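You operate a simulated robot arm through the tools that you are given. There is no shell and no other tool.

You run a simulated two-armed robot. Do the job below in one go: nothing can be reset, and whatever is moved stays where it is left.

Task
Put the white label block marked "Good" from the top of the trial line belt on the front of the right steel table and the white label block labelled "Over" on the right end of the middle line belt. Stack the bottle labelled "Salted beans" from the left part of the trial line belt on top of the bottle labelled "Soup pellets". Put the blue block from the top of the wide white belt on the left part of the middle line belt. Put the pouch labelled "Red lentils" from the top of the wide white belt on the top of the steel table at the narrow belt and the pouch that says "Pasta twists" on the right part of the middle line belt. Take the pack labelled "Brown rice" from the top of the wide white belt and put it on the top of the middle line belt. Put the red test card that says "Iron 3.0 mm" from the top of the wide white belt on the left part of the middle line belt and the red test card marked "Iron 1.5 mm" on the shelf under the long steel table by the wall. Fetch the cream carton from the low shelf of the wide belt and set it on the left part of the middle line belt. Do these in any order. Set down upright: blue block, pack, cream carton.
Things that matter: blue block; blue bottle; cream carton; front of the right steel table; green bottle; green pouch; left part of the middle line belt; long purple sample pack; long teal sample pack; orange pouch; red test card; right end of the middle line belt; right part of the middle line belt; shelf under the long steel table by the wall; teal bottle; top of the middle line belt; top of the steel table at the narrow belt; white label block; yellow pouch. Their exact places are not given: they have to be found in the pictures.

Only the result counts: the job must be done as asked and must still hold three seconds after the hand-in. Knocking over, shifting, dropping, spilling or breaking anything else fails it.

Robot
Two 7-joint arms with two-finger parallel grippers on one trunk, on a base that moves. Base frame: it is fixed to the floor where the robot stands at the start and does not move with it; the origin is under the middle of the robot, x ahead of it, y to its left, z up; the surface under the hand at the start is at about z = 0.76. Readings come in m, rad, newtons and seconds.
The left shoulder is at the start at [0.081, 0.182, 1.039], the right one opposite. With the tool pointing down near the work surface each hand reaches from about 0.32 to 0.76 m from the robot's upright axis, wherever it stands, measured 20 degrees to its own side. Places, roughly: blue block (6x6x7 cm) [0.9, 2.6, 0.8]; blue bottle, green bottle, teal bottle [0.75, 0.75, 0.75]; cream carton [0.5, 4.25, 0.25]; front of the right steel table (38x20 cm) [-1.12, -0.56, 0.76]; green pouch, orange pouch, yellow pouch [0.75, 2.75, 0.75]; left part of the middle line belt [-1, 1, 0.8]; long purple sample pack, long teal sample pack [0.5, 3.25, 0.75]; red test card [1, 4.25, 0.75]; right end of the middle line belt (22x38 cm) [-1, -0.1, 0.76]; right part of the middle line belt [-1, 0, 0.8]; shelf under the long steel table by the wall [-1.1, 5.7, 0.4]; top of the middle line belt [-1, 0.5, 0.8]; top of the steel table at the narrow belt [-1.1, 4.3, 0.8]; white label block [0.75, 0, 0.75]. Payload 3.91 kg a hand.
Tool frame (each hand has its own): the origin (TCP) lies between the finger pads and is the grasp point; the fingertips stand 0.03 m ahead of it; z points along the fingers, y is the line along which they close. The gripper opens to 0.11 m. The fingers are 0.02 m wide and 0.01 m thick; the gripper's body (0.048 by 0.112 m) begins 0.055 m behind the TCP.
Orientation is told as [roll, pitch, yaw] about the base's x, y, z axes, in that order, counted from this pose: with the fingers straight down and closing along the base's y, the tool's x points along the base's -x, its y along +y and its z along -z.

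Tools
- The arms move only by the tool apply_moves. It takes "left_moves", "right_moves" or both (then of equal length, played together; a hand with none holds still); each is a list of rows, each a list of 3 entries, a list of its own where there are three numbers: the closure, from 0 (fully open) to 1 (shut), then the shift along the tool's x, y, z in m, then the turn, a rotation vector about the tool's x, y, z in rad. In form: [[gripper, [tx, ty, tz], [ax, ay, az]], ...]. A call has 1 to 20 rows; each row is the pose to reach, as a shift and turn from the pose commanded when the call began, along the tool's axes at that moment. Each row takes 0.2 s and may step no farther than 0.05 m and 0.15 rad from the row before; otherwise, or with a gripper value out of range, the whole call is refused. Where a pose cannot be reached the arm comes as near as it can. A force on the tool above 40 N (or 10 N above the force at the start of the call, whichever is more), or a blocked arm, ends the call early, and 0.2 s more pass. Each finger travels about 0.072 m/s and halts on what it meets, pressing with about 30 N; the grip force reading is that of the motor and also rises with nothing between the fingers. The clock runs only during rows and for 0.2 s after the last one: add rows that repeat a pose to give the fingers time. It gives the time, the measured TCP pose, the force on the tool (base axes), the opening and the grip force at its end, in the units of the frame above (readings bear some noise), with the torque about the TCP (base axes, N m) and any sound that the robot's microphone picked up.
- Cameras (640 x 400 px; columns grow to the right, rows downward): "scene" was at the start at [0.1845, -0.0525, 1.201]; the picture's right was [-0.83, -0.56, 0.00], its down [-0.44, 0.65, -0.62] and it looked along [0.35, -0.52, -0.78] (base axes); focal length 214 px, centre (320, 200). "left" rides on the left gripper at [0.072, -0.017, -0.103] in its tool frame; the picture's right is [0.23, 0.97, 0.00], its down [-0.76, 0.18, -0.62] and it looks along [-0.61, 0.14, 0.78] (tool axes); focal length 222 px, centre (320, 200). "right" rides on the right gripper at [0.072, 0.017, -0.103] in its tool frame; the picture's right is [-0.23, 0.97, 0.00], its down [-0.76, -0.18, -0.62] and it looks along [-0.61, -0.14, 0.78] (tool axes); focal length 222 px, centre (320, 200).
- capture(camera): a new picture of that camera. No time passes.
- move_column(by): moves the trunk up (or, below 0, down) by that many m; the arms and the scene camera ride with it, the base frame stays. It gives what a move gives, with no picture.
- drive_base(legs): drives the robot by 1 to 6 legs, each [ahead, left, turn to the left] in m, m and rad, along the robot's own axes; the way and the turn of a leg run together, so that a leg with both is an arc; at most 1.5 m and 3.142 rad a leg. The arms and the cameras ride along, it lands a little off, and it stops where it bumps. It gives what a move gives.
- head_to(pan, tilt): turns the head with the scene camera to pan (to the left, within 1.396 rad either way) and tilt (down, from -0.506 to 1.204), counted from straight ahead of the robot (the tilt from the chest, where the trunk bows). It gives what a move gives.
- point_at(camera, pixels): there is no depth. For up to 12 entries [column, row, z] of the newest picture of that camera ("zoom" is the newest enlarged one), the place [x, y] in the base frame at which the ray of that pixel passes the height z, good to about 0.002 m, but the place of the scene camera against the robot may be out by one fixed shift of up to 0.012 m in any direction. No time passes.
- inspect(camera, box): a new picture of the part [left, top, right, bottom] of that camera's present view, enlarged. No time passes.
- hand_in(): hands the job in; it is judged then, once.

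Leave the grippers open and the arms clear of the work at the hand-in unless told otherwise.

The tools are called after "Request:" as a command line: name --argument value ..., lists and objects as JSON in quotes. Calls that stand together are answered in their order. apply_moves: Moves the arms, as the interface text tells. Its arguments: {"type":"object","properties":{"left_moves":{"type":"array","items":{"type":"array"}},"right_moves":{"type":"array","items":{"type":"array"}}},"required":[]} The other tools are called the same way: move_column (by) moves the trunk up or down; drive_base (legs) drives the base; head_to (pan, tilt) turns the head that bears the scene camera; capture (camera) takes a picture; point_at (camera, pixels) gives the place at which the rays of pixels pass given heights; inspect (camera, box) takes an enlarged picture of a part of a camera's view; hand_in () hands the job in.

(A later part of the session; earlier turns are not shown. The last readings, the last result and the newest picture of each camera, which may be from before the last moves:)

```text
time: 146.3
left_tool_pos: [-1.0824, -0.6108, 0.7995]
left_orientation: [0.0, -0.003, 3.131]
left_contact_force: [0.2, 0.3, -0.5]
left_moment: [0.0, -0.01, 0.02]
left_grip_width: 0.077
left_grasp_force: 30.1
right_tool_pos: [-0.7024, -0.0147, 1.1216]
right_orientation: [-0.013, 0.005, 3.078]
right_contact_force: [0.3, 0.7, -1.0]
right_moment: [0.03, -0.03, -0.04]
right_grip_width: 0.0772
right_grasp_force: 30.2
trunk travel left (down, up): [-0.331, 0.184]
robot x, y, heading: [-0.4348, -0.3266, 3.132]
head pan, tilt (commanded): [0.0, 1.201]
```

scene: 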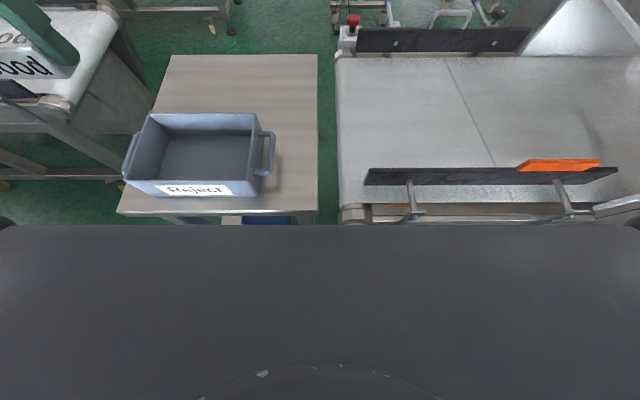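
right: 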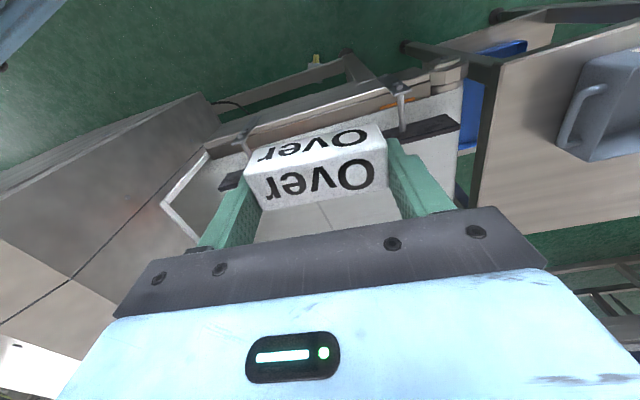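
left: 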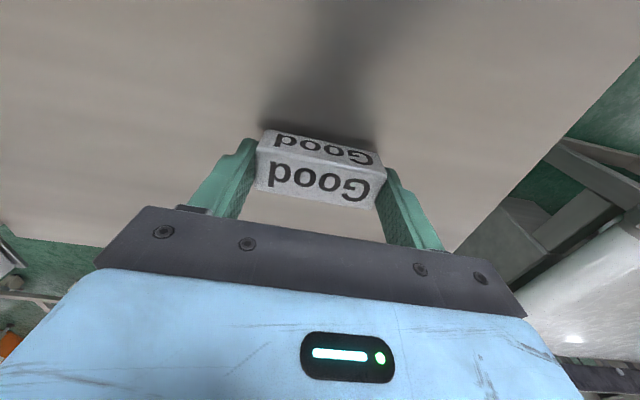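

Request:
apply_moves --left_moves '[[0.8, [0, 0, 0.002], [0, 0, 0]], [0.8, [0, 0, 0.004], [0, 0, 0]], [0.8, [0, 0, 0.006], [0, 0, 0]]]'

```text
time: 147.1
left_tool_pos: [-1.0823, -0.6115, 0.7969]
left_orientation: [0.0, -0.009, 3.131]
left_contact_force: [-0.6, -4.1, 23.0]
left_moment: [-0.12, -0.26, -0.07]
left_grip_width: 0.0772
left_grasp_force: 30.2
right_tool_pos: [-0.7015, -0.0152, 1.1245]
right_orientation: [-0.011, 0.004, 3.077]
right_contact_force: [0.9, -0.5, -0.1]
right_moment: [0.04, -0.02, 0.0]
right_grip_width: 0.0769
right_grasp_force: 29.8
trunk travel left (down, up): [-0.331, 0.184]
robot x, y, heading: [-0.4388, -0.3297, 3.137]
head pan, tilt (commanded): [0.0, 1.201]
```

Contact with the table (23 N). I ease up 3 mm, open, and raise the hand straight.

Request:
apply_moves --left_moves '[[0.8, [0, 0, -0.003], [0, 0, 0]], [0.6, [0, 0, -0.003], [0, 0, 0]], [0.3, [0, 0, -0.003], [0, 0, 0]], [0, [0, 0, -0.003], [0, 0, 0]], [0, [0, 0, -0.003], [0, 0, 0]], [0, [0, 0, -0.04], [0, 0, 0]], [0, [0, 0, -0.08], [0, 0, 0]], [0, [0, 0, -0.12], [0, 0, 0]], [0, [0.02, 0, -0.16], [0, 0, 0]], [0, [0.04, 0, -0.2], [0, 0, 0]]]'

Request:
capture --camera "left"

```text
time: 149.3
left_tool_pos: [-1.0422, -0.6094, 0.9897]
left_orientation: [0.001, 0.0, 3.13]
left_contact_force: [0.0, -0.3, -0.8]
left_moment: [0.02, 0.0, 0.01]
left_grip_width: 0.1099
left_grasp_force: 0.0
right_tool_pos: [-0.7032, -0.0142, 1.1219]
right_orientation: [-0.012, 0.003, 3.077]
right_contact_force: [0.3, 0.8, -0.3]
right_moment: [-0.01, -0.02, 0.02]
right_grip_width: 0.0773
right_grasp_force: 30.8
trunk travel left (down, up): [-0.331, 0.184]
robot x, y, heading: [-0.4424, -0.3286, 3.137]
head pan, tilt (commanded): [0.0, 1.201]
```

```text
taken
```

left: 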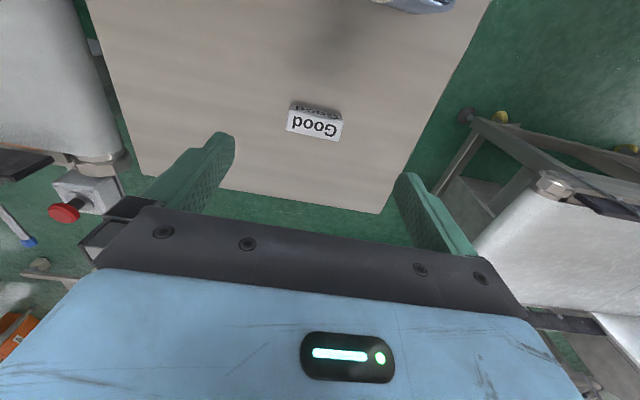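

"Good" lies on the table at about (-1.083, -0.611). Now the left hand retracts while the right hand carries "Over" above the belt's right end.

Request:
apply_moves --left_moves '[[0, [0.03, 0, -0.03], [0, 0, 0]], [0, [0.06, 0, -0.06], [0, 0, 0]], [0, [0.095, 0, -0.08], [0, 0, 0]], [0, [0.135, 0.005, -0.095], [0, 0, 0]], [0, [0.175, 0.01, -0.1], [0, 0, 0]], [0, [0.21, 0.015, -0.1], [0, 0, 0]], [0, [0.24, 0.02, -0.1], [0, 0, 0]], [0, [0.24, 0.02, -0.1], [0, 0, 0]], [0, [0.24, 0.02, -0.1], [0, 0, 0]], [0, [0.24, 0.02, -0.1], [0, 0, 0]]]' --right_moves '[[0.8, [-0.03, 0.02, 0.0], [0, 0, 0]], [0.8, [-0.065, 0.04, 0.0], [0, 0, 0]], [0.8, [-0.1, 0.06, 0.01], [0, 0, 0]], [0.8, [-0.14, 0.075, 0.03], [0, 0, 0]], [0.8, [-0.18, 0.09, 0.05], [0, 0, 0]], [0.8, [-0.22, 0.1, 0.075], [0, 0, 0]], [0.8, [-0.255, 0.11, 0.105], [0, 0, 0]], [0.8, [-0.28, 0.114, 0.14], [0, 0, 0]], [0.8, [-0.29, 0.114, 0.172], [0, 0, 0]], [0.8, [-0.29, 0.114, 0.172], [0, 0, 0]]]'

Request:
capture --camera "right"

```text
time: 151.5
left_tool_pos: [-0.8028, -0.6368, 1.0869]
left_orientation: [0.001, -0.004, 3.13]
left_contact_force: [0.5, -0.2, 0.2]
left_moment: [0.0, 0.05, -0.04]
left_grip_width: 0.1102
left_grasp_force: 0.1
right_tool_pos: [-0.9989, -0.1054, 0.9447]
right_orientation: [-0.012, 0.003, 3.076]
right_contact_force: [-0.7, 0.4, -0.2]
right_moment: [0.01, 0.06, 0.02]
right_grip_width: 0.0771
right_grasp_force: 30.2
trunk travel left (down, up): [-0.331, 0.184]
robot x, y, heading: [-0.4407, -0.327, 3.135]
head pan, tilt (commanded): [0.0, 1.201]
```

```text
taken
```

right: 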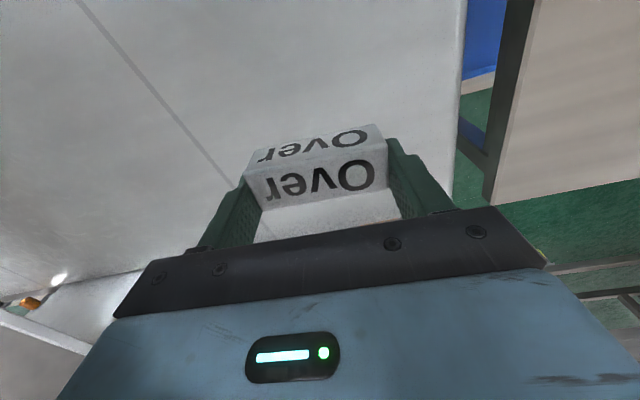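

The hand is at (-0.999, -0.105). I lower "Over" to just above the belt.

Request:
apply_moves --right_moves '[[0.8, [0, 0, 0.045], [0, 0, 0]], [0.8, [0, 0, 0.09], [0, 0, 0]], [0.8, [0, 0, 0.13], [0, 0, 0]], [0.8, [0, 0, 0.143], [0, 0, 0]], [0.8, [0, 0, 0.146], [0, 0, 0]], [0.8, [0, 0, 0.149], [0, 0, 0]], [0.8, [0, 0, 0.152], [0, 0, 0]]]'

```text
time: 153.3
left_tool_pos: [-0.7903, -0.6402, 1.086]
left_orientation: [-0.006, -0.011, 3.124]
left_contact_force: [0.5, -0.4, -0.6]
left_moment: [-0.02, 0.01, -0.01]
left_grip_width: 0.11
left_grasp_force: 0.1
right_tool_pos: [-1.0053, -0.0931, 0.8385]
right_orientation: [-0.027, -0.083, 3.048]
right_contact_force: [0.5, -0.7, 0.8]
right_moment: [0.0, 0.02, 0.01]
right_grip_width: 0.0773
right_grasp_force: 29.2
trunk travel left (down, up): [-0.331, 0.184]
robot x, y, heading: [-0.4349, -0.3322, 3.129]
head pan, tilt (commanded): [0.0, 1.201]
stopped in row 7 (right hand): the arm was blocked; the commanded pose is now the measured one
```

The arm is blocked at z=0.8385; I look at what touches.

Request:
head_to --pan -0.5 --tilt 0.8

Request:
capture --camera "scene"

Request:
capture --camera "right"

```text
time: 154.3
left_tool_pos: [-0.7909, -0.6394, 1.0895]
left_orientation: [-0.004, -0.014, 3.128]
left_contact_force: [0.3, 0.6, 0.7]
left_moment: [0.01, 0.0, -0.02]
left_grip_width: 0.1099
left_grasp_force: 0.0
right_tool_pos: [-1.0098, -0.093, 0.8405]
right_orientation: [-0.024, -0.086, 3.053]
right_contact_force: [0.1, 0.3, 1.6]
right_moment: [-0.01, -0.06, 0.0]
right_grip_width: 0.0775
right_grasp_force: 30.2
trunk travel left (down, up): [-0.331, 0.184]
robot x, y, heading: [-0.4364, -0.3265, 3.133]
head pan, tilt (commanded): [-0.499, 0.799]
```

```text
taken
```

scene: 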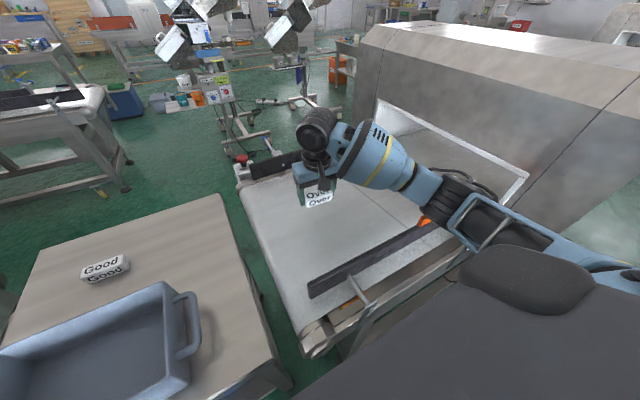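

```text
taken
```

right: 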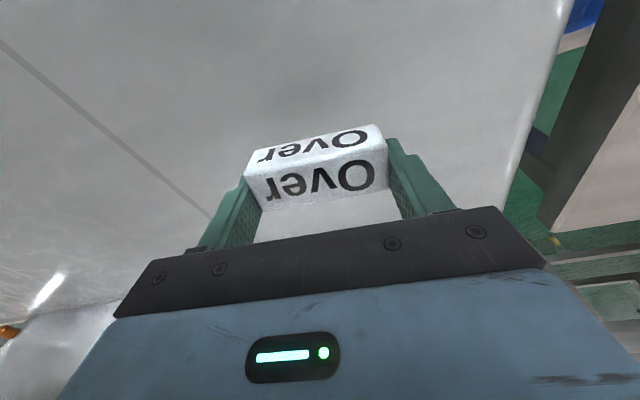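

The right elbow rests near the front rail by the hood. I raise the trunk 0.15 m, which lifts the elbow, and then lower only the hand.

Request:
move_column --by 0.15

Request:
capture --camera "scene"

```text
time: 156.0
left_tool_pos: [-0.8025, -0.6359, 1.2373]
left_orientation: [0.0, 0.0, 3.129]
left_contact_force: [-0.4, -0.1, 0.9]
left_moment: [0.0, -0.03, 0.01]
left_grip_width: 0.1104
left_grasp_force: 0.0
right_tool_pos: [-1.0192, -0.0918, 0.9832]
right_orientation: [-0.018, -0.07, 3.055]
right_contact_force: [0.4, -0.1, -0.2]
right_moment: [-0.03, -0.01, 0.01]
right_grip_width: 0.0772
right_grasp_force: 30.0
trunk travel left (down, up): [-0.481, 0.034]
robot x, y, heading: [-0.4367, -0.3259, 3.126]
head pan, tilt (commanded): [-0.499, 0.799]
```

```text
taken
```

scene: 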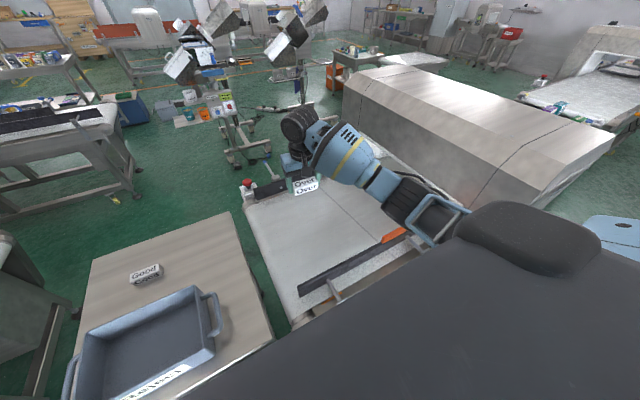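

Rail and orange piece look unchanged. I level the hand and lower it again to z≈0.815.

Request:
apply_moves --right_moves '[[0.8, [0.01, 0.005, 0.04], [-0.009, 0.035, 0]], [0.8, [0.02, 0.008, 0.08], [-0.018, 0.07, 0]], [0.8, [0.028, 0.01, 0.12], [-0.018, 0.07, 0]], [0.8, [0.031, 0.011, 0.15], [-0.018, 0.07, 0]], [0.8, [0.0322, 0.0112, 0.167], [-0.018, 0.07, 0]], [0.8, [0.0322, 0.0112, 0.167], [-0.018, 0.07, 0]]]'

```text
time: 157.4
left_tool_pos: [-0.8022, -0.6362, 1.2373]
left_orientation: [-0.001, -0.005, 3.129]
left_contact_force: [-0.5, 0.2, 0.3]
left_moment: [0.02, 0.0, 0.04]
left_grip_width: 0.1099
left_grasp_force: 0.2
right_tool_pos: [-1.0002, -0.1004, 0.8153]
right_orientation: [-0.002, -0.006, 3.053]
right_contact_force: [-1.1, 0.1, -1.3]
right_moment: [-0.01, -0.01, 0.0]
right_grip_width: 0.0774
right_grasp_force: 30.3
trunk travel left (down, up): [-0.481, 0.034]
robot x, y, heading: [-0.438, -0.331, 3.133]
head pan, tilt (commanded): [-0.499, 0.799]
```

Level at z=0.8153, not blocked. Now small steps down until contact.

Request:
apply_moves --right_moves '[[0.8, [0, 0, 0.008], [0, 0, 0]], [0.8, [0, 0, 0.013], [0, 0, 0]], [0.8, [0, 0, 0.017], [0, 0, 0]], [0.8, [0, 0, 0.02], [0, 0, 0]], [0.8, [0, 0, 0.022], [0, 0, 0]]]'

```text
time: 158.6
left_tool_pos: [-0.802, -0.6367, 1.2372]
left_orientation: [0.0, -0.003, 3.129]
left_contact_force: [-0.8, 0.0, 0.5]
left_moment: [0.01, -0.03, 0.0]
left_grip_width: 0.1101
left_grasp_force: 0.0
right_tool_pos: [-1.001, -0.1007, 0.7933]
right_orientation: [-0.003, -0.005, 3.054]
right_contact_force: [-1.1, -0.3, -0.4]
right_moment: [-0.01, -0.04, -0.02]
right_grip_width: 0.0772
right_grasp_force: 30.2
trunk travel left (down, up): [-0.481, 0.034]
robot x, y, heading: [-0.4339, -0.3313, 3.137]
head pan, tilt (commanded): [-0.499, 0.799]
```

Request:
apply_moves --right_moves '[[0.8, [0, 0, 0.002], [0, 0, 0]], [0.8, [0, 0, 0.004], [0, 0, 0]], [0.8, [0, 0, 0.006], [0, 0, 0]]]'

```text
time: 159.4
left_tool_pos: [-0.7995, -0.6357, 1.2382]
left_orientation: [-0.002, -0.005, 3.128]
left_contact_force: [0.2, 0.0, 0.2]
left_moment: [-0.03, 0.04, 0.01]
left_grip_width: 0.1097
left_grasp_force: 0.0
right_tool_pos: [-0.9986, -0.1006, 0.7898]
right_orientation: [-0.001, -0.008, 3.053]
right_contact_force: [4.4, 1.8, 13.8]
right_moment: [-0.64, -0.24, 0.26]
right_grip_width: 0.077
right_grasp_force: 30.7
trunk travel left (down, up): [-0.481, 0.034]
robot x, y, heading: [-0.4405, -0.3314, 3.137]
head pan, tilt (commanded): [-0.499, 0.799]
```

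Contact (14 N). I ease 2 mm, open and rise.

Request:
apply_moves --right_moves '[[0.8, [0, 0, -0.002], [0, 0, 0]], [0.6, [0, 0, -0.002], [0, 0, 0]], [0.3, [0, 0, -0.002], [0, 0, 0]], [0, [0, 0, -0.002], [0, 0, 0]], [0, [0, 0, -0.002], [0, 0, 0]], [0, [0, 0, -0.04], [0, 0, 0]], [0, [0, 0, -0.085], [0, 0, 0]], [0, [0, 0, -0.13], [0, 0, 0]], [0, [0, 0, -0.175], [0, 0, 0]], [0, [0.02, 0, -0.22], [0, 0, 0]]]'

Request:
capture --camera "right"

```text
time: 161.6
left_tool_pos: [-0.8003, -0.6363, 1.2376]
left_orientation: [0.0, -0.003, 3.129]
left_contact_force: [-0.4, -0.2, 0.2]
left_moment: [0.03, 0.01, 0.0]
left_grip_width: 0.1099
left_grasp_force: 0.1
right_tool_pos: [-0.9771, -0.1018, 1.0107]
right_orientation: [-0.004, -0.005, 3.051]
right_contact_force: [0.1, -0.2, -0.2]
right_moment: [0.01, 0.04, 0.01]
right_grip_width: 0.1099
right_grasp_force: 0.2
trunk travel left (down, up): [-0.481, 0.034]
robot x, y, heading: [-0.4377, -0.3288, 3.135]
head pan, tilt (commanded): [-0.499, 0.799]
```

```text
taken
```

right: 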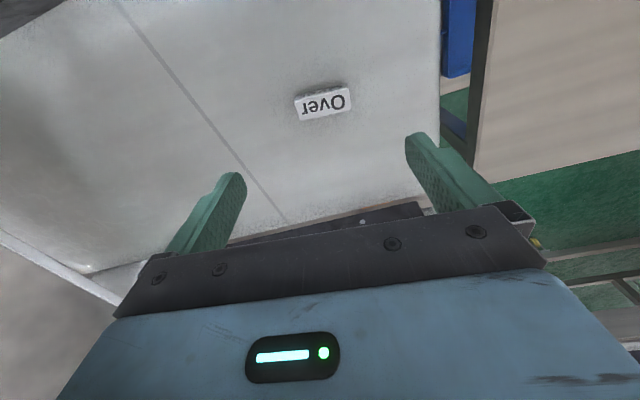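

"Over" lies at (-1.00, -0.10). I retract the right hand to the carry pose, back off, turn round and head to the bottles.

Request:
apply_moves --right_moves '[[0, [0.03, 0, -0.035], [0, 0, 0]], [0, [0.065, 0, -0.07], [0, 0, 0]], [0, [0.1, -0.01, -0.1], [0, 0, 0.03]], [0, [0.135, -0.02, -0.13], [0, 0, 0.03]], [0, [0.17, -0.03, -0.16], [0, 0, -0.05]], [0, [0.205, -0.04, -0.19], [0, 0, -0.08]], [0, [0.225, -0.06, -0.22], [0, 0, -0.08]], [0, [0.225, -0.06, -0.22], [0, 0, -0.08]]]'

Request:
drive_base --legs '[[-0.24, 0, 0], [0, 0, -0.79], [0, 0, -0.79], [0, 0, -0.79], [0, 0, -0.76]]'

```text
time: 163.4
left_tool_pos: [-0.8032, -0.637, 1.2355]
left_orientation: [-0.001, -0.001, 3.129]
left_contact_force: [-0.5, 0.5, 0.1]
left_moment: [0.0, -0.03, -0.01]
left_grip_width: 0.1102
left_grasp_force: 0.1
right_tool_pos: [-0.7509, -0.0618, 1.2255]
right_orientation: [-0.002, -0.004, 3.137]
right_contact_force: [-0.9, -0.1, 0.1]
right_moment: [0.02, 0.0, 0.01]
right_grip_width: 0.1102
right_grasp_force: 0.1
trunk travel left (down, up): [-0.481, 0.034]
robot x, y, heading: [-0.4397, -0.3272, 3.133]
head pan, tilt (commanded): [-0.499, 0.799]
```

```text
time: 173.4
left_tool_pos: [0.1641, -0.0223, 1.2371]
left_orientation: [-0.001, -0.004, -0.016]
left_contact_force: [-0.9, -0.4, 0.4]
left_moment: [0.01, 0.0, 0.01]
left_grip_width: 0.1098
left_grasp_force: 0.0
right_tool_pos: [0.1106, -0.5958, 1.2267]
right_orientation: [-0.002, -0.005, -0.015]
right_contact_force: [-0.3, -0.6, -0.2]
right_moment: [-0.01, 0.0, 0.02]
right_grip_width: 0.1102
right_grasp_force: 0.1
trunk travel left (down, up): [-0.481, 0.034]
robot x, y, heading: [-0.2037, -0.3298, -0.013]
head pan, tilt (commanded): [-0.499, 0.799]
```

Turned. Now along the aisle to y≈0.65, and a turn of -0.33 rad.

Request:
drive_base --legs '[[0, 0.98, 0.013], [0, 0, -0.33], [0.08, 0.03, 0]]'

Request:
head_to --pan 0.5 --tilt 0.7

Request:
capture --camera "scene"

Request:
capture --camera "left"

```text
time: 183.9
left_tool_pos: [0.3509, 0.7902, 1.2367]
left_orientation: [-0.001, -0.005, -0.37]
left_contact_force: [-0.2, 0.7, -0.3]
left_moment: [0.01, -0.02, -0.01]
left_grip_width: 0.11
left_grasp_force: 0.2
right_tool_pos: [0.1026, 0.271, 1.2269]
right_orientation: [-0.002, -0.005, -0.365]
right_contact_force: [0.1, -0.2, -0.6]
right_moment: [0.01, 0.03, 0.02]
right_grip_width: 0.1102
right_grasp_force: 0.1
trunk travel left (down, up): [-0.481, 0.034]
robot x, y, heading: [-0.0975, 0.6298, -0.363]
head pan, tilt (commanded): [-0.499, 0.799]
```

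```text
time: 185.2
left_tool_pos: [0.3514, 0.7912, 1.2374]
left_orientation: [0.001, -0.004, -0.371]
left_contact_force: [0.5, -0.6, 0.4]
left_moment: [-0.02, -0.01, 0.0]
left_grip_width: 0.1101
left_grasp_force: 0.1
right_tool_pos: [0.1036, 0.2701, 1.2263]
right_orientation: [-0.002, -0.006, -0.365]
right_contact_force: [0.0, -1.4, -0.3]
right_moment: [0.03, 0.01, -0.05]
right_grip_width: 0.11
right_grasp_force: 0.1
trunk travel left (down, up): [-0.481, 0.034]
robot x, y, heading: [-0.095, 0.6284, -0.367]
head pan, tilt (commanded): [0.499, 0.7]
```

```text
taken
```

scene: 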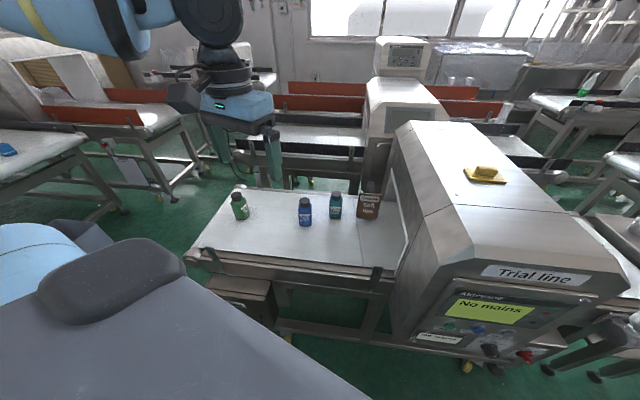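

```text
taken
```

left: 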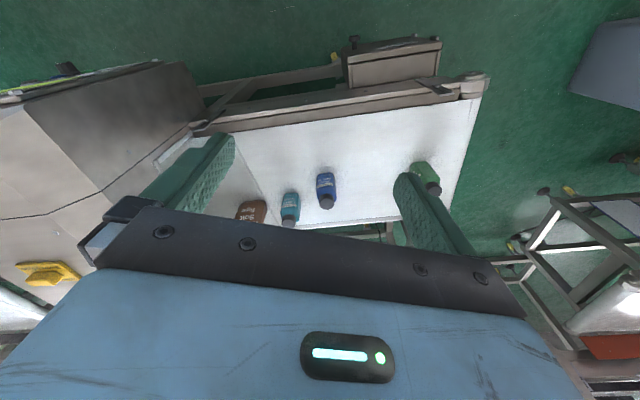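

I drive nearer to about (0.05, 0.66) and lower the trunk by 0.1 m.

Request:
drive_base --legs '[[0.127, 0.08, 0]]'

Request:
move_column --by -0.1

Request:
capture --camera "left"

Request:
capture --camera "scene"

```text
time: 186.6
left_tool_pos: [0.4974, 0.8225, 1.2367]
left_orientation: [0.001, -0.003, -0.367]
left_contact_force: [-0.2, -1.4, 0.3]
left_moment: [0.0, 0.0, -0.02]
left_grip_width: 0.1102
left_grasp_force: 0.1
right_tool_pos: [0.2501, 0.3009, 1.2271]
right_orientation: [-0.002, -0.007, -0.364]
right_contact_force: [0.0, 0.6, -0.4]
right_moment: [0.0, 0.03, -0.03]
right_grip_width: 0.11
right_grasp_force: 0.1
trunk travel left (down, up): [-0.481, 0.034]
robot x, y, heading: [0.0479, 0.6574, -0.361]
head pan, tilt (commanded): [0.499, 0.7]
```

```text
time: 187.9
left_tool_pos: [0.4976, 0.8228, 1.138]
left_orientation: [-0.001, -0.005, -0.369]
left_contact_force: [0.2, -0.6, 0.2]
left_moment: [0.0, 0.02, -0.02]
left_grip_width: 0.1102
left_grasp_force: 0.0
right_tool_pos: [0.2498, 0.3009, 1.1265]
right_orientation: [-0.003, -0.008, -0.363]
right_contact_force: [-0.1, 0.0, 0.2]
right_moment: [-0.02, 0.0, 0.01]
right_grip_width: 0.1101
right_grasp_force: 0.0
trunk travel left (down, up): [-0.381, 0.134]
robot x, y, heading: [0.0509, 0.6602, -0.358]
head pan, tilt (commanded): [0.499, 0.7]
```

```text
taken
```

left: 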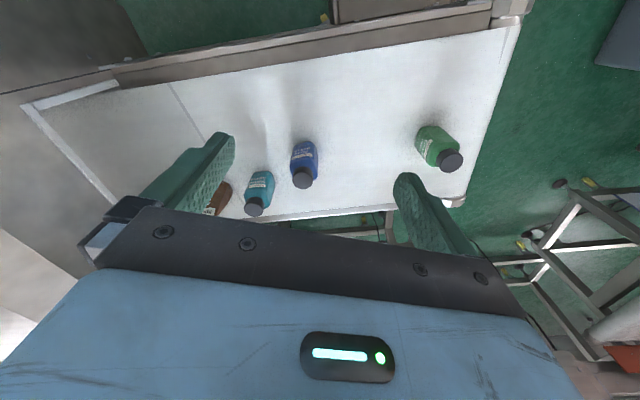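

```text
taken
```

scene: 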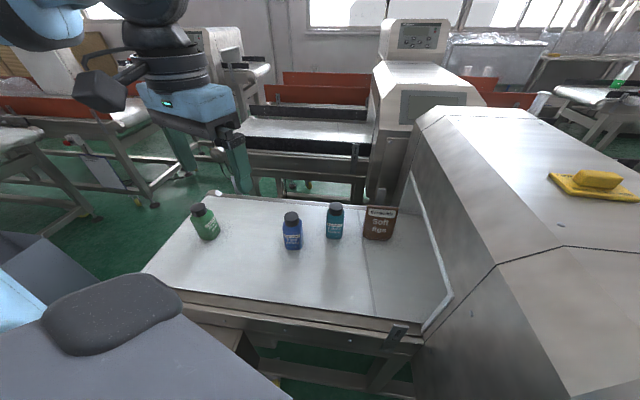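

I zoom on the two bottles with both cameras to measure size, place and turn.

Request:
inspect --camera "left" --box '[220, 120, 340, 230]'

Request:
inspect --camera "scene" --box '[260, 180, 420, 270]'

```text
3.64 times, centred on (280, 175) of left
```

zoom: 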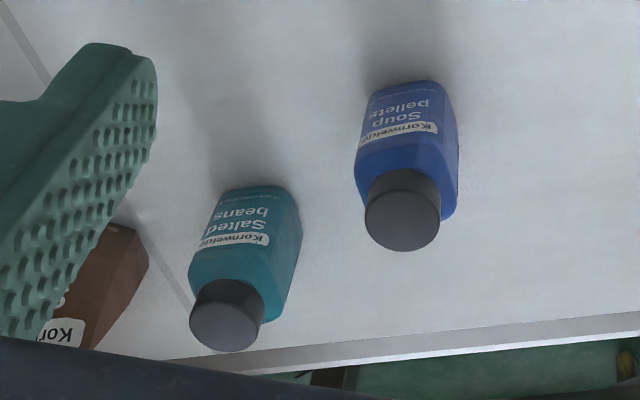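

```text
4.00 times, centred on (340, 225) of scene
```

zoom: 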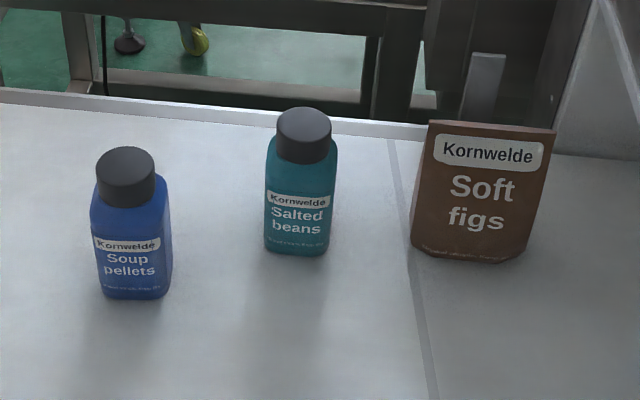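

I compute cap and base positions for several heights to find the bottle height.

Request:
point_at --camera "zoom" --pixels '[[103, 293, 0.76], [165, 299, 0.76], [173, 287, 0.76], [265, 250, 0.76], [327, 255, 0.76], [126, 165, 0.85], [126, 165, 0.87], [126, 165, 0.89], [304, 125, 0.85], [304, 125, 0.87], [304, 125, 0.89]]'

Request:
point_at --camera "left" --pixels '[[302.6, 180.5, 0.85], [302.6, 180.5, 0.87], [302.6, 180.5, 0.89], [253.9, 209.4, 0.85], [253.9, 209.4, 0.87], [253.9, 209.4, 0.89], [292.4, 146, 0.76], [316.3, 142.5, 0.76], [252, 172.5, 0.76], [271, 172, 0.76]]'

```text
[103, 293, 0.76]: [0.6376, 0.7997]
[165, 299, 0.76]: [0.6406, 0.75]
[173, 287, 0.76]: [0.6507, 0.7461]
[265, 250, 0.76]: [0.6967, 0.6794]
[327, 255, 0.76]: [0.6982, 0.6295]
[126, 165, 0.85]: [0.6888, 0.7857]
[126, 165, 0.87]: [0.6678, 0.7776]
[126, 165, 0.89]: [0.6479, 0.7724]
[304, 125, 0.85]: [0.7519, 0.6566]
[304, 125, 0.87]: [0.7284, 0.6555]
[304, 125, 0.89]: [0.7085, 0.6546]
```

```text
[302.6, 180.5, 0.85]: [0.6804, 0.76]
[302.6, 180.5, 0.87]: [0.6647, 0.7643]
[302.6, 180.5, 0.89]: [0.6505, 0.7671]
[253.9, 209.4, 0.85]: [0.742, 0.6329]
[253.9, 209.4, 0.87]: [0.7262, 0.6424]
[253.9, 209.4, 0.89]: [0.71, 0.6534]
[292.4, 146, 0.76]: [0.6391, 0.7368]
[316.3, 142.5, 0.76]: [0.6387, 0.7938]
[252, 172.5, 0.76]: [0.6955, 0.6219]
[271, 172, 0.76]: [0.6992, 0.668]
```

Both bottles are about 5 cm square and 11 cm tall (cap top z≈0.87): blue centre ≈(0.665, 0.765), teal ≈(0.7245, 0.643). I turn the base 0.15 rad right so that both lie well in the left arm's range.

Request:
drive_base --legs '[[0, 0, -0.15]]'

```text
time: 188.9
left_tool_pos: [0.5183, 0.7542, 1.1368]
left_orientation: [0.001, -0.004, -0.517]
left_contact_force: [-0.8, -0.1, 0.4]
left_moment: [-0.02, 0.01, 0.0]
left_grip_width: 0.1099
left_grasp_force: 0.0
right_tool_pos: [0.1942, 0.2759, 1.1278]
right_orientation: [-0.002, -0.005, -0.512]
right_contact_force: [-0.2, 0.5, 0.1]
right_moment: [0.0, -0.02, 0.0]
right_grip_width: 0.1099
right_grasp_force: 0.1
trunk travel left (down, up): [-0.381, 0.134]
robot x, y, heading: [0.0503, 0.6604, -0.507]
head pan, tilt (commanded): [0.499, 0.7]
```

I bring the left hand above the teal bottle at z≈1.0, turned square to it, pre-closed to about 8 cm.

Request:
apply_moves --left_moves '[[0.1, [-0.03, 0.001, 0.01], [0, 0, -0.1]], [0.15, [-0.06, 0.002, 0.03], [0, 0, -0.2]], [0.2, [-0.095, 0.003, 0.05], [0, 0, -0.3]], [0.25, [-0.13, 0.004, 0.07], [0, 0, -0.4]], [0.25, [-0.165, 0.005, 0.09], [0, 0, -0.5]], [0.25, [-0.2, 0.005, 0.11], [0, 0, -0.517]], [0.25, [-0.234, 0.0053, 0.137], [0, 0, -0.517]], [0.25, [-0.234, 0.0053, 0.137], [0, 0, -0.517]]]'

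Request:
capture --camera "left"

```text
time: 190.7
left_tool_pos: [0.7207, 0.6411, 1.0026]
left_orientation: [-0.002, -0.003, -0.001]
left_contact_force: [0.2, 0.0, 0.3]
left_moment: [-0.01, -0.01, 0.01]
left_grip_width: 0.0825
left_grasp_force: 0.1
right_tool_pos: [0.1947, 0.2758, 1.1265]
right_orientation: [0.0, -0.008, -0.514]
right_contact_force: [0.4, 0.4, -0.5]
right_moment: [-0.02, -0.02, -0.04]
right_grip_width: 0.11
right_grasp_force: 0.0
trunk travel left (down, up): [-0.381, 0.134]
robot x, y, heading: [0.0489, 0.6586, -0.508]
head pan, tilt (commanded): [0.499, 0.7]
```

```text
taken
```

left: 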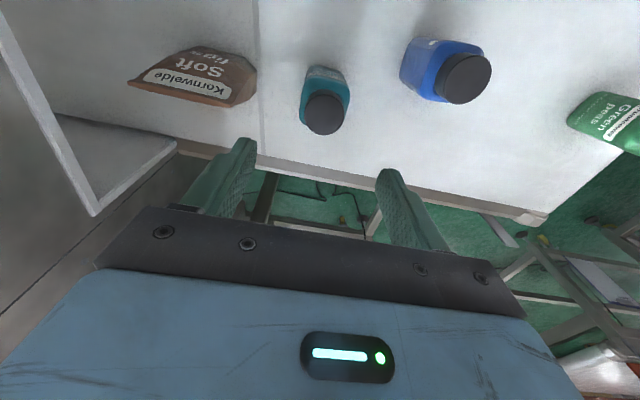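

In range. I re-measure both caps and the bottle edges from here.

Request:
inspect --camera "left" --box '[270, 30, 510, 150]'

Request:
point_at --camera "left" --pixels '[[324, 113, 0.87], [466, 78, 0.87], [304, 69, 0.76], [342, 70, 0.76], [408, 40, 0.76], [448, 41, 0.76], [253, 93, 0.76]]'

```text
2.67 times, centred on (390, 90) of left
```

zoom: 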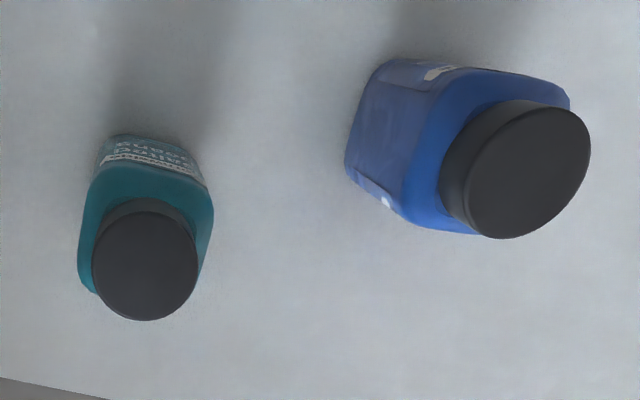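

```text
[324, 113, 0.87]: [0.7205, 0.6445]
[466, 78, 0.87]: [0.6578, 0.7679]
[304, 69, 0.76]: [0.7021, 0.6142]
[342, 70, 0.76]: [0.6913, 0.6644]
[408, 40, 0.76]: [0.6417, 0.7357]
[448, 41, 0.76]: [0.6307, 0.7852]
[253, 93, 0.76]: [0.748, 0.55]
```

I check the bottles' turn with the label edges.

Request:
point_at --camera "left" --pixels '[[308.6, 73.9, 0.79], [346.9, 85.1, 0.79], [416.2, 36.7, 0.76], [481.9, 48, 0.84], [410, 40, 0.77], [468.7, 79.5, 0.87], [324.7, 114.4, 0.87]]'

Request:
inspect --camera "left" --box '[290, 50, 360, 140]'

Request:
inspect --camera "left" --box '[395, 25, 495, 110]'

```text
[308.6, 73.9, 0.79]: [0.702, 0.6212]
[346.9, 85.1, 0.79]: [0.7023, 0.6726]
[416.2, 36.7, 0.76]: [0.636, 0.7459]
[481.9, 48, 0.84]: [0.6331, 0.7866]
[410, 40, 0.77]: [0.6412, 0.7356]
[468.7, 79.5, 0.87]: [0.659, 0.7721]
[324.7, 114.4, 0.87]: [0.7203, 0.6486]
```

```text
4.44 times, centred on (325, 95) of left
```

zoom: 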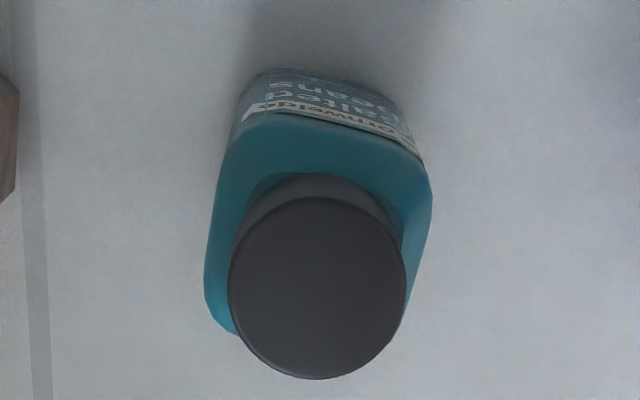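

```text
4.71 times, centred on (445, 68) of left
```

zoom: 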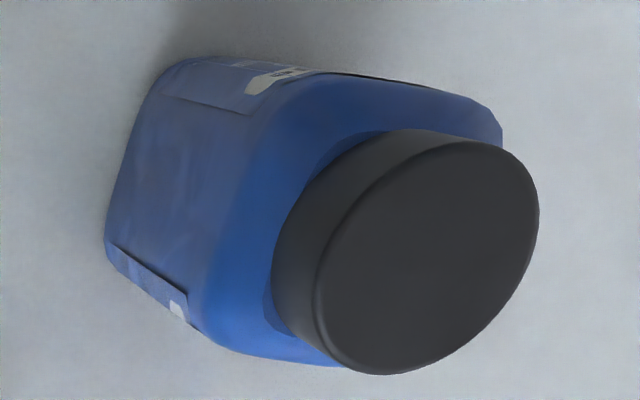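

Teal: width 5.1 cm, no turn, centre ≈(0.721, 0.647). I move above the blue bottle for an exact reading of its cap.

Request:
apply_moves --left_moves '[[0.25, [0.02, 0.04, -0.02], [0, 0, 0]], [0.25, [0.04, 0.085, -0.04], [0, 0, 0]], [0.25, [0.06, 0.127, -0.05], [0, 0, 0]], [0.25, [0.06, 0.127, -0.05], [0, 0, 0]]]'

Request:
capture --camera "left"

Request:
inspect --camera "left" --box '[220, 60, 400, 180]'

```text
refused: row 2 steps farther than a row can; nothing moved
```

```text
taken
```

left: 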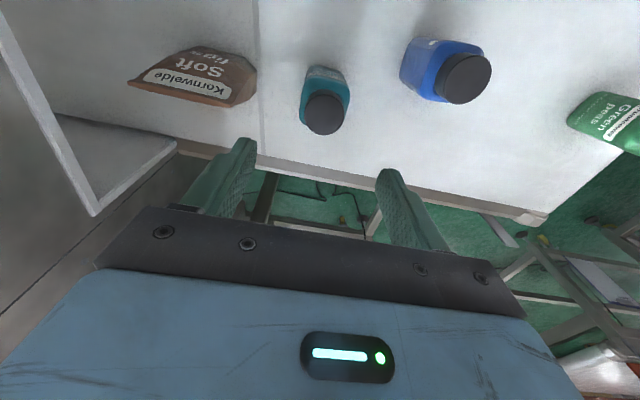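

```text
3.33 times, centred on (310, 120) of left
```

zoom: 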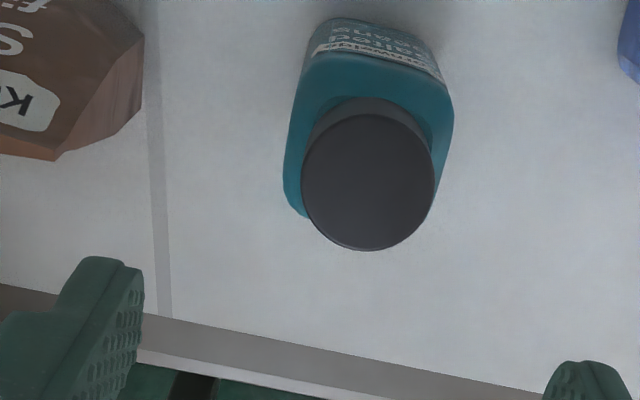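

A step was too long; I repeat with smaller ones.

Request:
apply_moves --left_moves '[[0.25, [0.015, 0.032, -0.015], [0, 0, 0]], [0.25, [0.03, 0.064, -0.03], [0, 0, 0]], [0.25, [0.045, 0.096, -0.04], [0, 0, 0]], [0.25, [0.06, 0.127, -0.05], [0, 0, 0]], [0.25, [0.06, 0.127, -0.05], [0, 0, 0]]]'

Request:
capture --camera "left"

Request:
inspect --camera "left" --box '[220, 60, 400, 180]'

```text
time: 191.9
left_tool_pos: [0.6625, 0.7702, 1.0522]
left_orientation: [-0.002, -0.003, -0.003]
left_contact_force: [0.0, 0.4, -0.2]
left_moment: [0.03, 0.0, -0.02]
left_grip_width: 0.0826
left_grasp_force: 0.1
right_tool_pos: [0.197, 0.2743, 1.1258]
right_orientation: [0.0, -0.006, -0.514]
right_contact_force: [0.4, -0.2, -0.1]
right_moment: [0.01, 0.01, -0.03]
right_grip_width: 0.1099
right_grasp_force: 0.1
trunk travel left (down, up): [-0.381, 0.134]
robot x, y, heading: [0.0502, 0.6621, -0.513]
head pan, tilt (commanded): [0.499, 0.7]
```

```text
taken
```

left: 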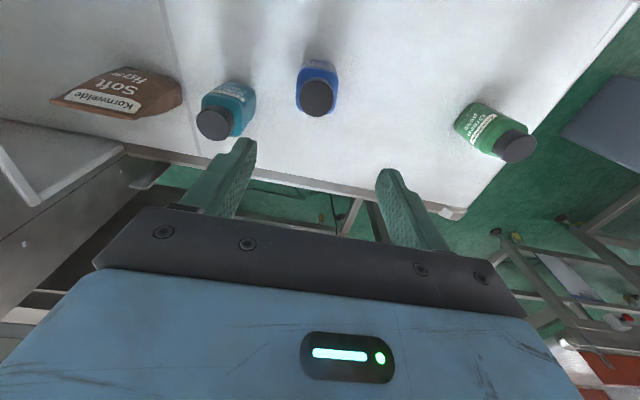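

```text
3.33 times, centred on (310, 120) of left
```

zoom: 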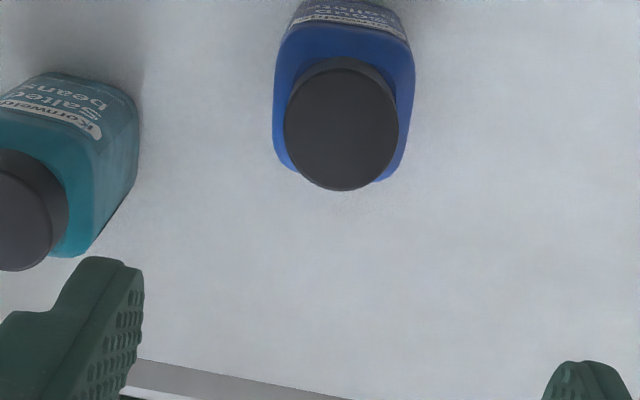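

Request:
point_at --camera "left" --pixels '[[316.3, 98.4, 0.87], [301.9, 66.6, 0.79], [336.4, 72, 0.79], [215, 123, 0.87]]'

Request:
inspect --camera "left" --box '[290, 50, 345, 125]'

```text
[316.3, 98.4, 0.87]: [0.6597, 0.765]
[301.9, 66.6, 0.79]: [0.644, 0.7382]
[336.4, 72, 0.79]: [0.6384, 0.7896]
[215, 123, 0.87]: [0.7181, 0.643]
```

```text
5.33 times, centred on (318, 88) of left
```

zoom: 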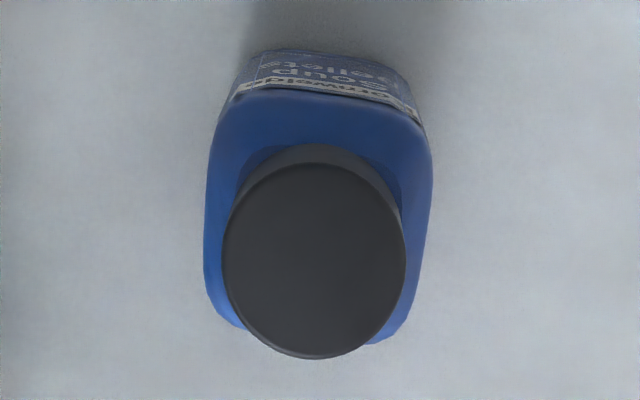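

Three views agree on cap tops at z≈0.881: blue (0.657, 0.765), teal (0.717, 0.6475). I go above teal and down to TCP z≈0.834 and grip.

Request:
apply_moves --left_moves '[[0.25, [-0.015, -0.03, 0.01], [0, 0, 0]], [0.25, [-0.03, -0.062, 0.02], [0, 0, 0]], [0.25, [-0.043, -0.095, 0.035], [0, 0, 0]], [0.25, [-0.0545, -0.1227, 0.05], [0, 0, 0]], [0.25, [-0.0545, -0.1227, 0.09], [0, 0, 0]], [0.25, [-0.0545, -0.1227, 0.09], [0, 0, 0]]]'

Request:
capture --camera "left"

```text
time: 193.3
left_tool_pos: [0.7178, 0.6459, 0.9647]
left_orientation: [-0.002, -0.003, -0.002]
left_contact_force: [0.0, 0.0, 0.6]
left_moment: [0.03, -0.01, 0.01]
left_grip_width: 0.0826
left_grasp_force: 0.1
right_tool_pos: [0.1961, 0.2741, 1.1268]
right_orientation: [-0.003, -0.005, -0.512]
right_contact_force: [-0.2, 0.7, -0.1]
right_moment: [-0.01, -0.05, 0.0]
right_grip_width: 0.1098
right_grasp_force: 0.0
trunk travel left (down, up): [-0.381, 0.134]
robot x, y, heading: [0.0517, 0.6594, -0.512]
head pan, tilt (commanded): [0.499, 0.7]
```

```text
taken
```

left: 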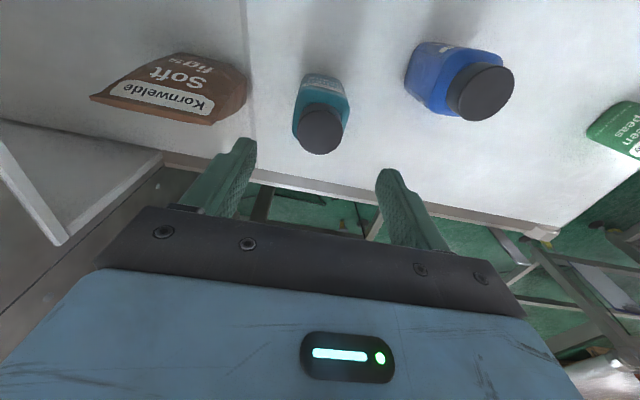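

Request:
point_at --camera "left" --pixels '[[320.5, 130, 0.881], [486, 92, 0.881]]'

Request:
inspect --camera "left" --box '[280, 65, 360, 165]'

```text
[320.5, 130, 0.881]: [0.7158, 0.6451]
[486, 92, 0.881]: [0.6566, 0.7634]
```

```text
4.00 times, centred on (320, 115) of left
```

zoom: 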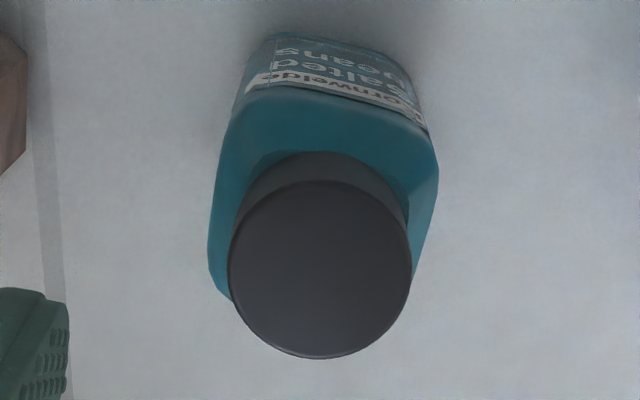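

Centred. I descend to z≈0.834 and close on the teal bottle.

Request:
apply_moves --left_moves '[[0.25, [0.001, -0.001, 0.04], [0, 0, 0]], [0.25, [0.001, -0.001, 0.08], [0, 0, 0]], [0.25, [0.001, -0.001, 0.115], [0, 0, 0]], [0.25, [0.001, -0.001, 0.131], [0, 0, 0]], [0.25, [0.001, -0.001, 0.131], [0, 0, 0]], [0.5, [0.001, -0.001, 0.131], [0, 0, 0]], [0.7, [0.001, -0.001, 0.131], [0, 0, 0]], [0.7, [0.001, -0.001, 0.131], [0, 0, 0]]]'

Request:
capture --camera "left"

```text
time: 195.1
left_tool_pos: [0.7193, 0.6442, 0.8276]
left_orientation: [-0.002, -0.004, -0.001]
left_contact_force: [-0.6, -0.7, 0.4]
left_moment: [0.06, -0.07, -0.01]
left_grip_width: 0.052
left_grasp_force: 30.0
right_tool_pos: [0.1952, 0.2756, 1.1268]
right_orientation: [-0.001, -0.005, -0.513]
right_contact_force: [-0.1, -0.5, -0.9]
right_moment: [0.02, -0.01, 0.0]
right_grip_width: 0.1099
right_grasp_force: 0.1
trunk travel left (down, up): [-0.381, 0.134]
robot x, y, heading: [0.0499, 0.6596, -0.511]
head pan, tilt (commanded): [0.499, 0.7]
```

```text
taken
```

left: 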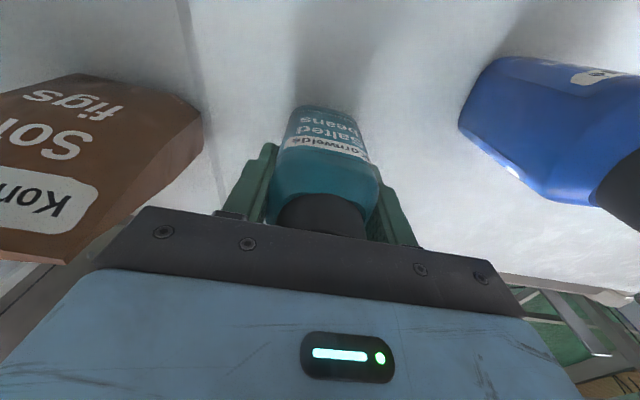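

Teal gripped (0.052). I lift 0.17 m, then move over the blue bottle.

Request:
apply_moves --left_moves '[[0.7, [0, 0, -0.03], [0, 0, 0]], [0.7, [0, 0, -0.07], [0, 0, 0]], [0.7, [0, 0, -0.115], [0, 0, 0]], [0.7, [0, 0, -0.16], [0, 0, 0]], [0.7, [0, 0, -0.175], [0, 0, 0]], [0.7, [0.015, 0.03, -0.175], [0, 0, 0]], [0.7, [0.03, 0.06, -0.175], [0, 0, 0]], [0.7, [0.045, 0.09, -0.175], [0, 0, 0]], [0.7, [0.0597, 0.1192, -0.175], [0, 0, 0]], [0.7, [0.0597, 0.1192, -0.175], [0, 0, 0]], [0.7, [0.0597, 0.1192, -0.175], [0, 0, 0]]]'

Request:
capture --camera "left"

Request:
capture --camera "scene"

```text
time: 197.5
left_tool_pos: [0.6591, 0.7681, 1.005]
left_orientation: [-0.001, -0.004, -0.003]
left_contact_force: [-0.6, 0.1, -2.5]
left_moment: [0.01, 0.01, 0.01]
left_grip_width: 0.0518
left_grasp_force: 30.1
right_tool_pos: [0.1954, 0.277, 1.1276]
right_orientation: [-0.002, -0.006, -0.513]
right_contact_force: [0.3, -0.1, 0.0]
right_moment: [0.01, 0.02, 0.01]
right_grip_width: 0.1099
right_grasp_force: 0.1
trunk travel left (down, up): [-0.381, 0.134]
robot x, y, heading: [0.0509, 0.6605, -0.511]
head pan, tilt (commanded): [0.499, 0.7]
```

```text
taken
```

left: 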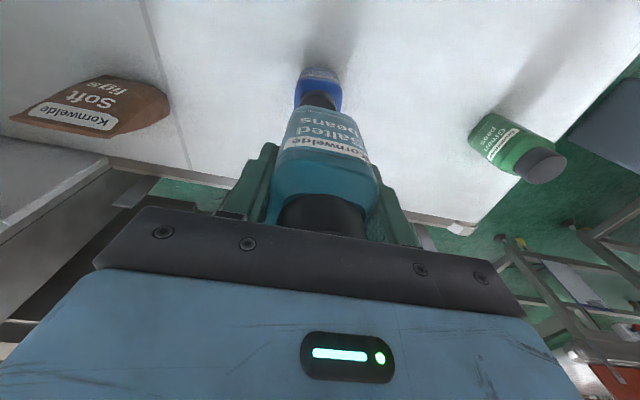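

```text
taken
```

scene: 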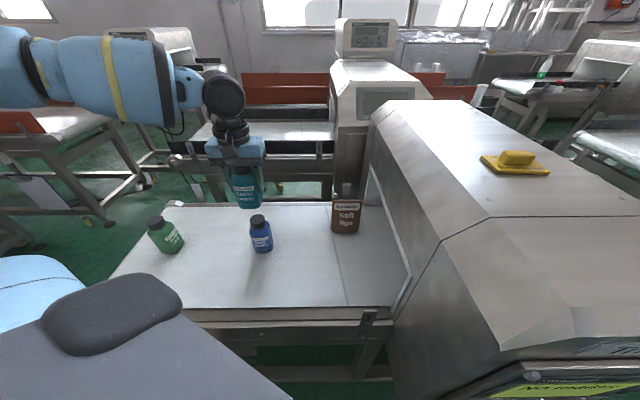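

I take a second reading of the hand pose to average out noise.

Request:
apply_moves --left_moves '[[0.7, [0, 0, 0], [0, 0, 0]]]'

Request:
apply_moves --left_moves '[[0.7, [0, 0, 0], [0, 0, 0]]]'

Request:
inspect --camera "left" --box '[260, 50, 380, 170]'

Request:
inspect --camera "scene" --box '[200, 130, 310, 260]'

```text
time: 197.9
left_tool_pos: [0.6591, 0.7681, 1.0048]
left_orientation: [-0.002, -0.004, -0.001]
left_contact_force: [-0.4, -0.2, -2.0]
left_moment: [0.01, 0.03, 0.0]
left_grip_width: 0.0518
left_grasp_force: 30.0
right_tool_pos: [0.1956, 0.2754, 1.1261]
right_orientation: [-0.002, -0.006, -0.512]
right_contact_force: [-0.2, 0.3, -0.6]
right_moment: [-0.04, 0.02, 0.0]
right_grip_width: 0.1104
right_grasp_force: 0.1
trunk travel left (down, up): [-0.381, 0.134]
robot x, y, heading: [0.0493, 0.658, -0.511]
head pan, tilt (commanded): [0.499, 0.7]
```

```text
time: 198.3
left_tool_pos: [0.6608, 0.7681, 1.0063]
left_orientation: [-0.002, -0.004, -0.003]
left_contact_force: [0.7, 0.5, -3.4]
left_moment: [0.0, 0.03, -0.03]
left_grip_width: 0.052
left_grasp_force: 30.0
right_tool_pos: [0.1944, 0.2752, 1.1273]
right_orientation: [-0.002, -0.007, -0.513]
right_contact_force: [-0.3, -0.3, -0.3]
right_moment: [0.0, -0.01, -0.01]
right_grip_width: 0.1098
right_grasp_force: 0.0
trunk travel left (down, up): [-0.381, 0.134]
robot x, y, heading: [0.0478, 0.6637, -0.506]
head pan, tilt (commanded): [0.499, 0.7]
```

```text
3.33 times, centred on (320, 110) of left
```

zoom: 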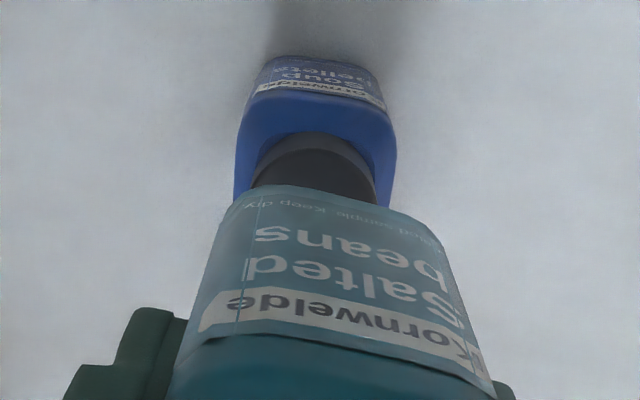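

```text
3.08 times, centred on (255, 195) of scene
```

zoom: 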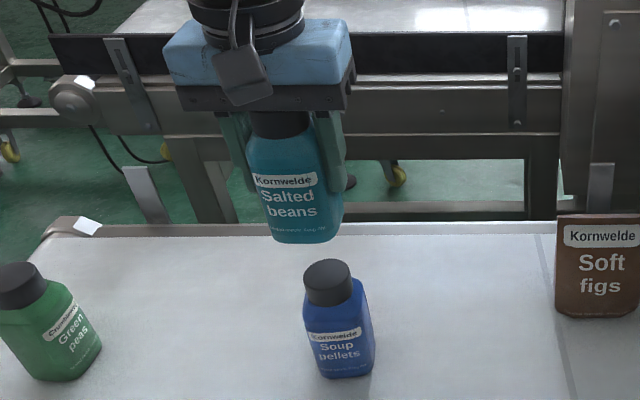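

Request:
point_at --camera "zoom" --pixels '[[268, 232, 0.938], [342, 236, 0.938], [327, 268, 0.881], [304, 270, 0.881], [351, 268, 0.881], [345, 377, 0.76]]'

```text
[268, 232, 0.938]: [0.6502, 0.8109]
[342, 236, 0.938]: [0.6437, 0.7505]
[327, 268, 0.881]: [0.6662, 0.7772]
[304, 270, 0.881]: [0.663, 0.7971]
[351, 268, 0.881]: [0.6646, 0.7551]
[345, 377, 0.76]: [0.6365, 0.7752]
```

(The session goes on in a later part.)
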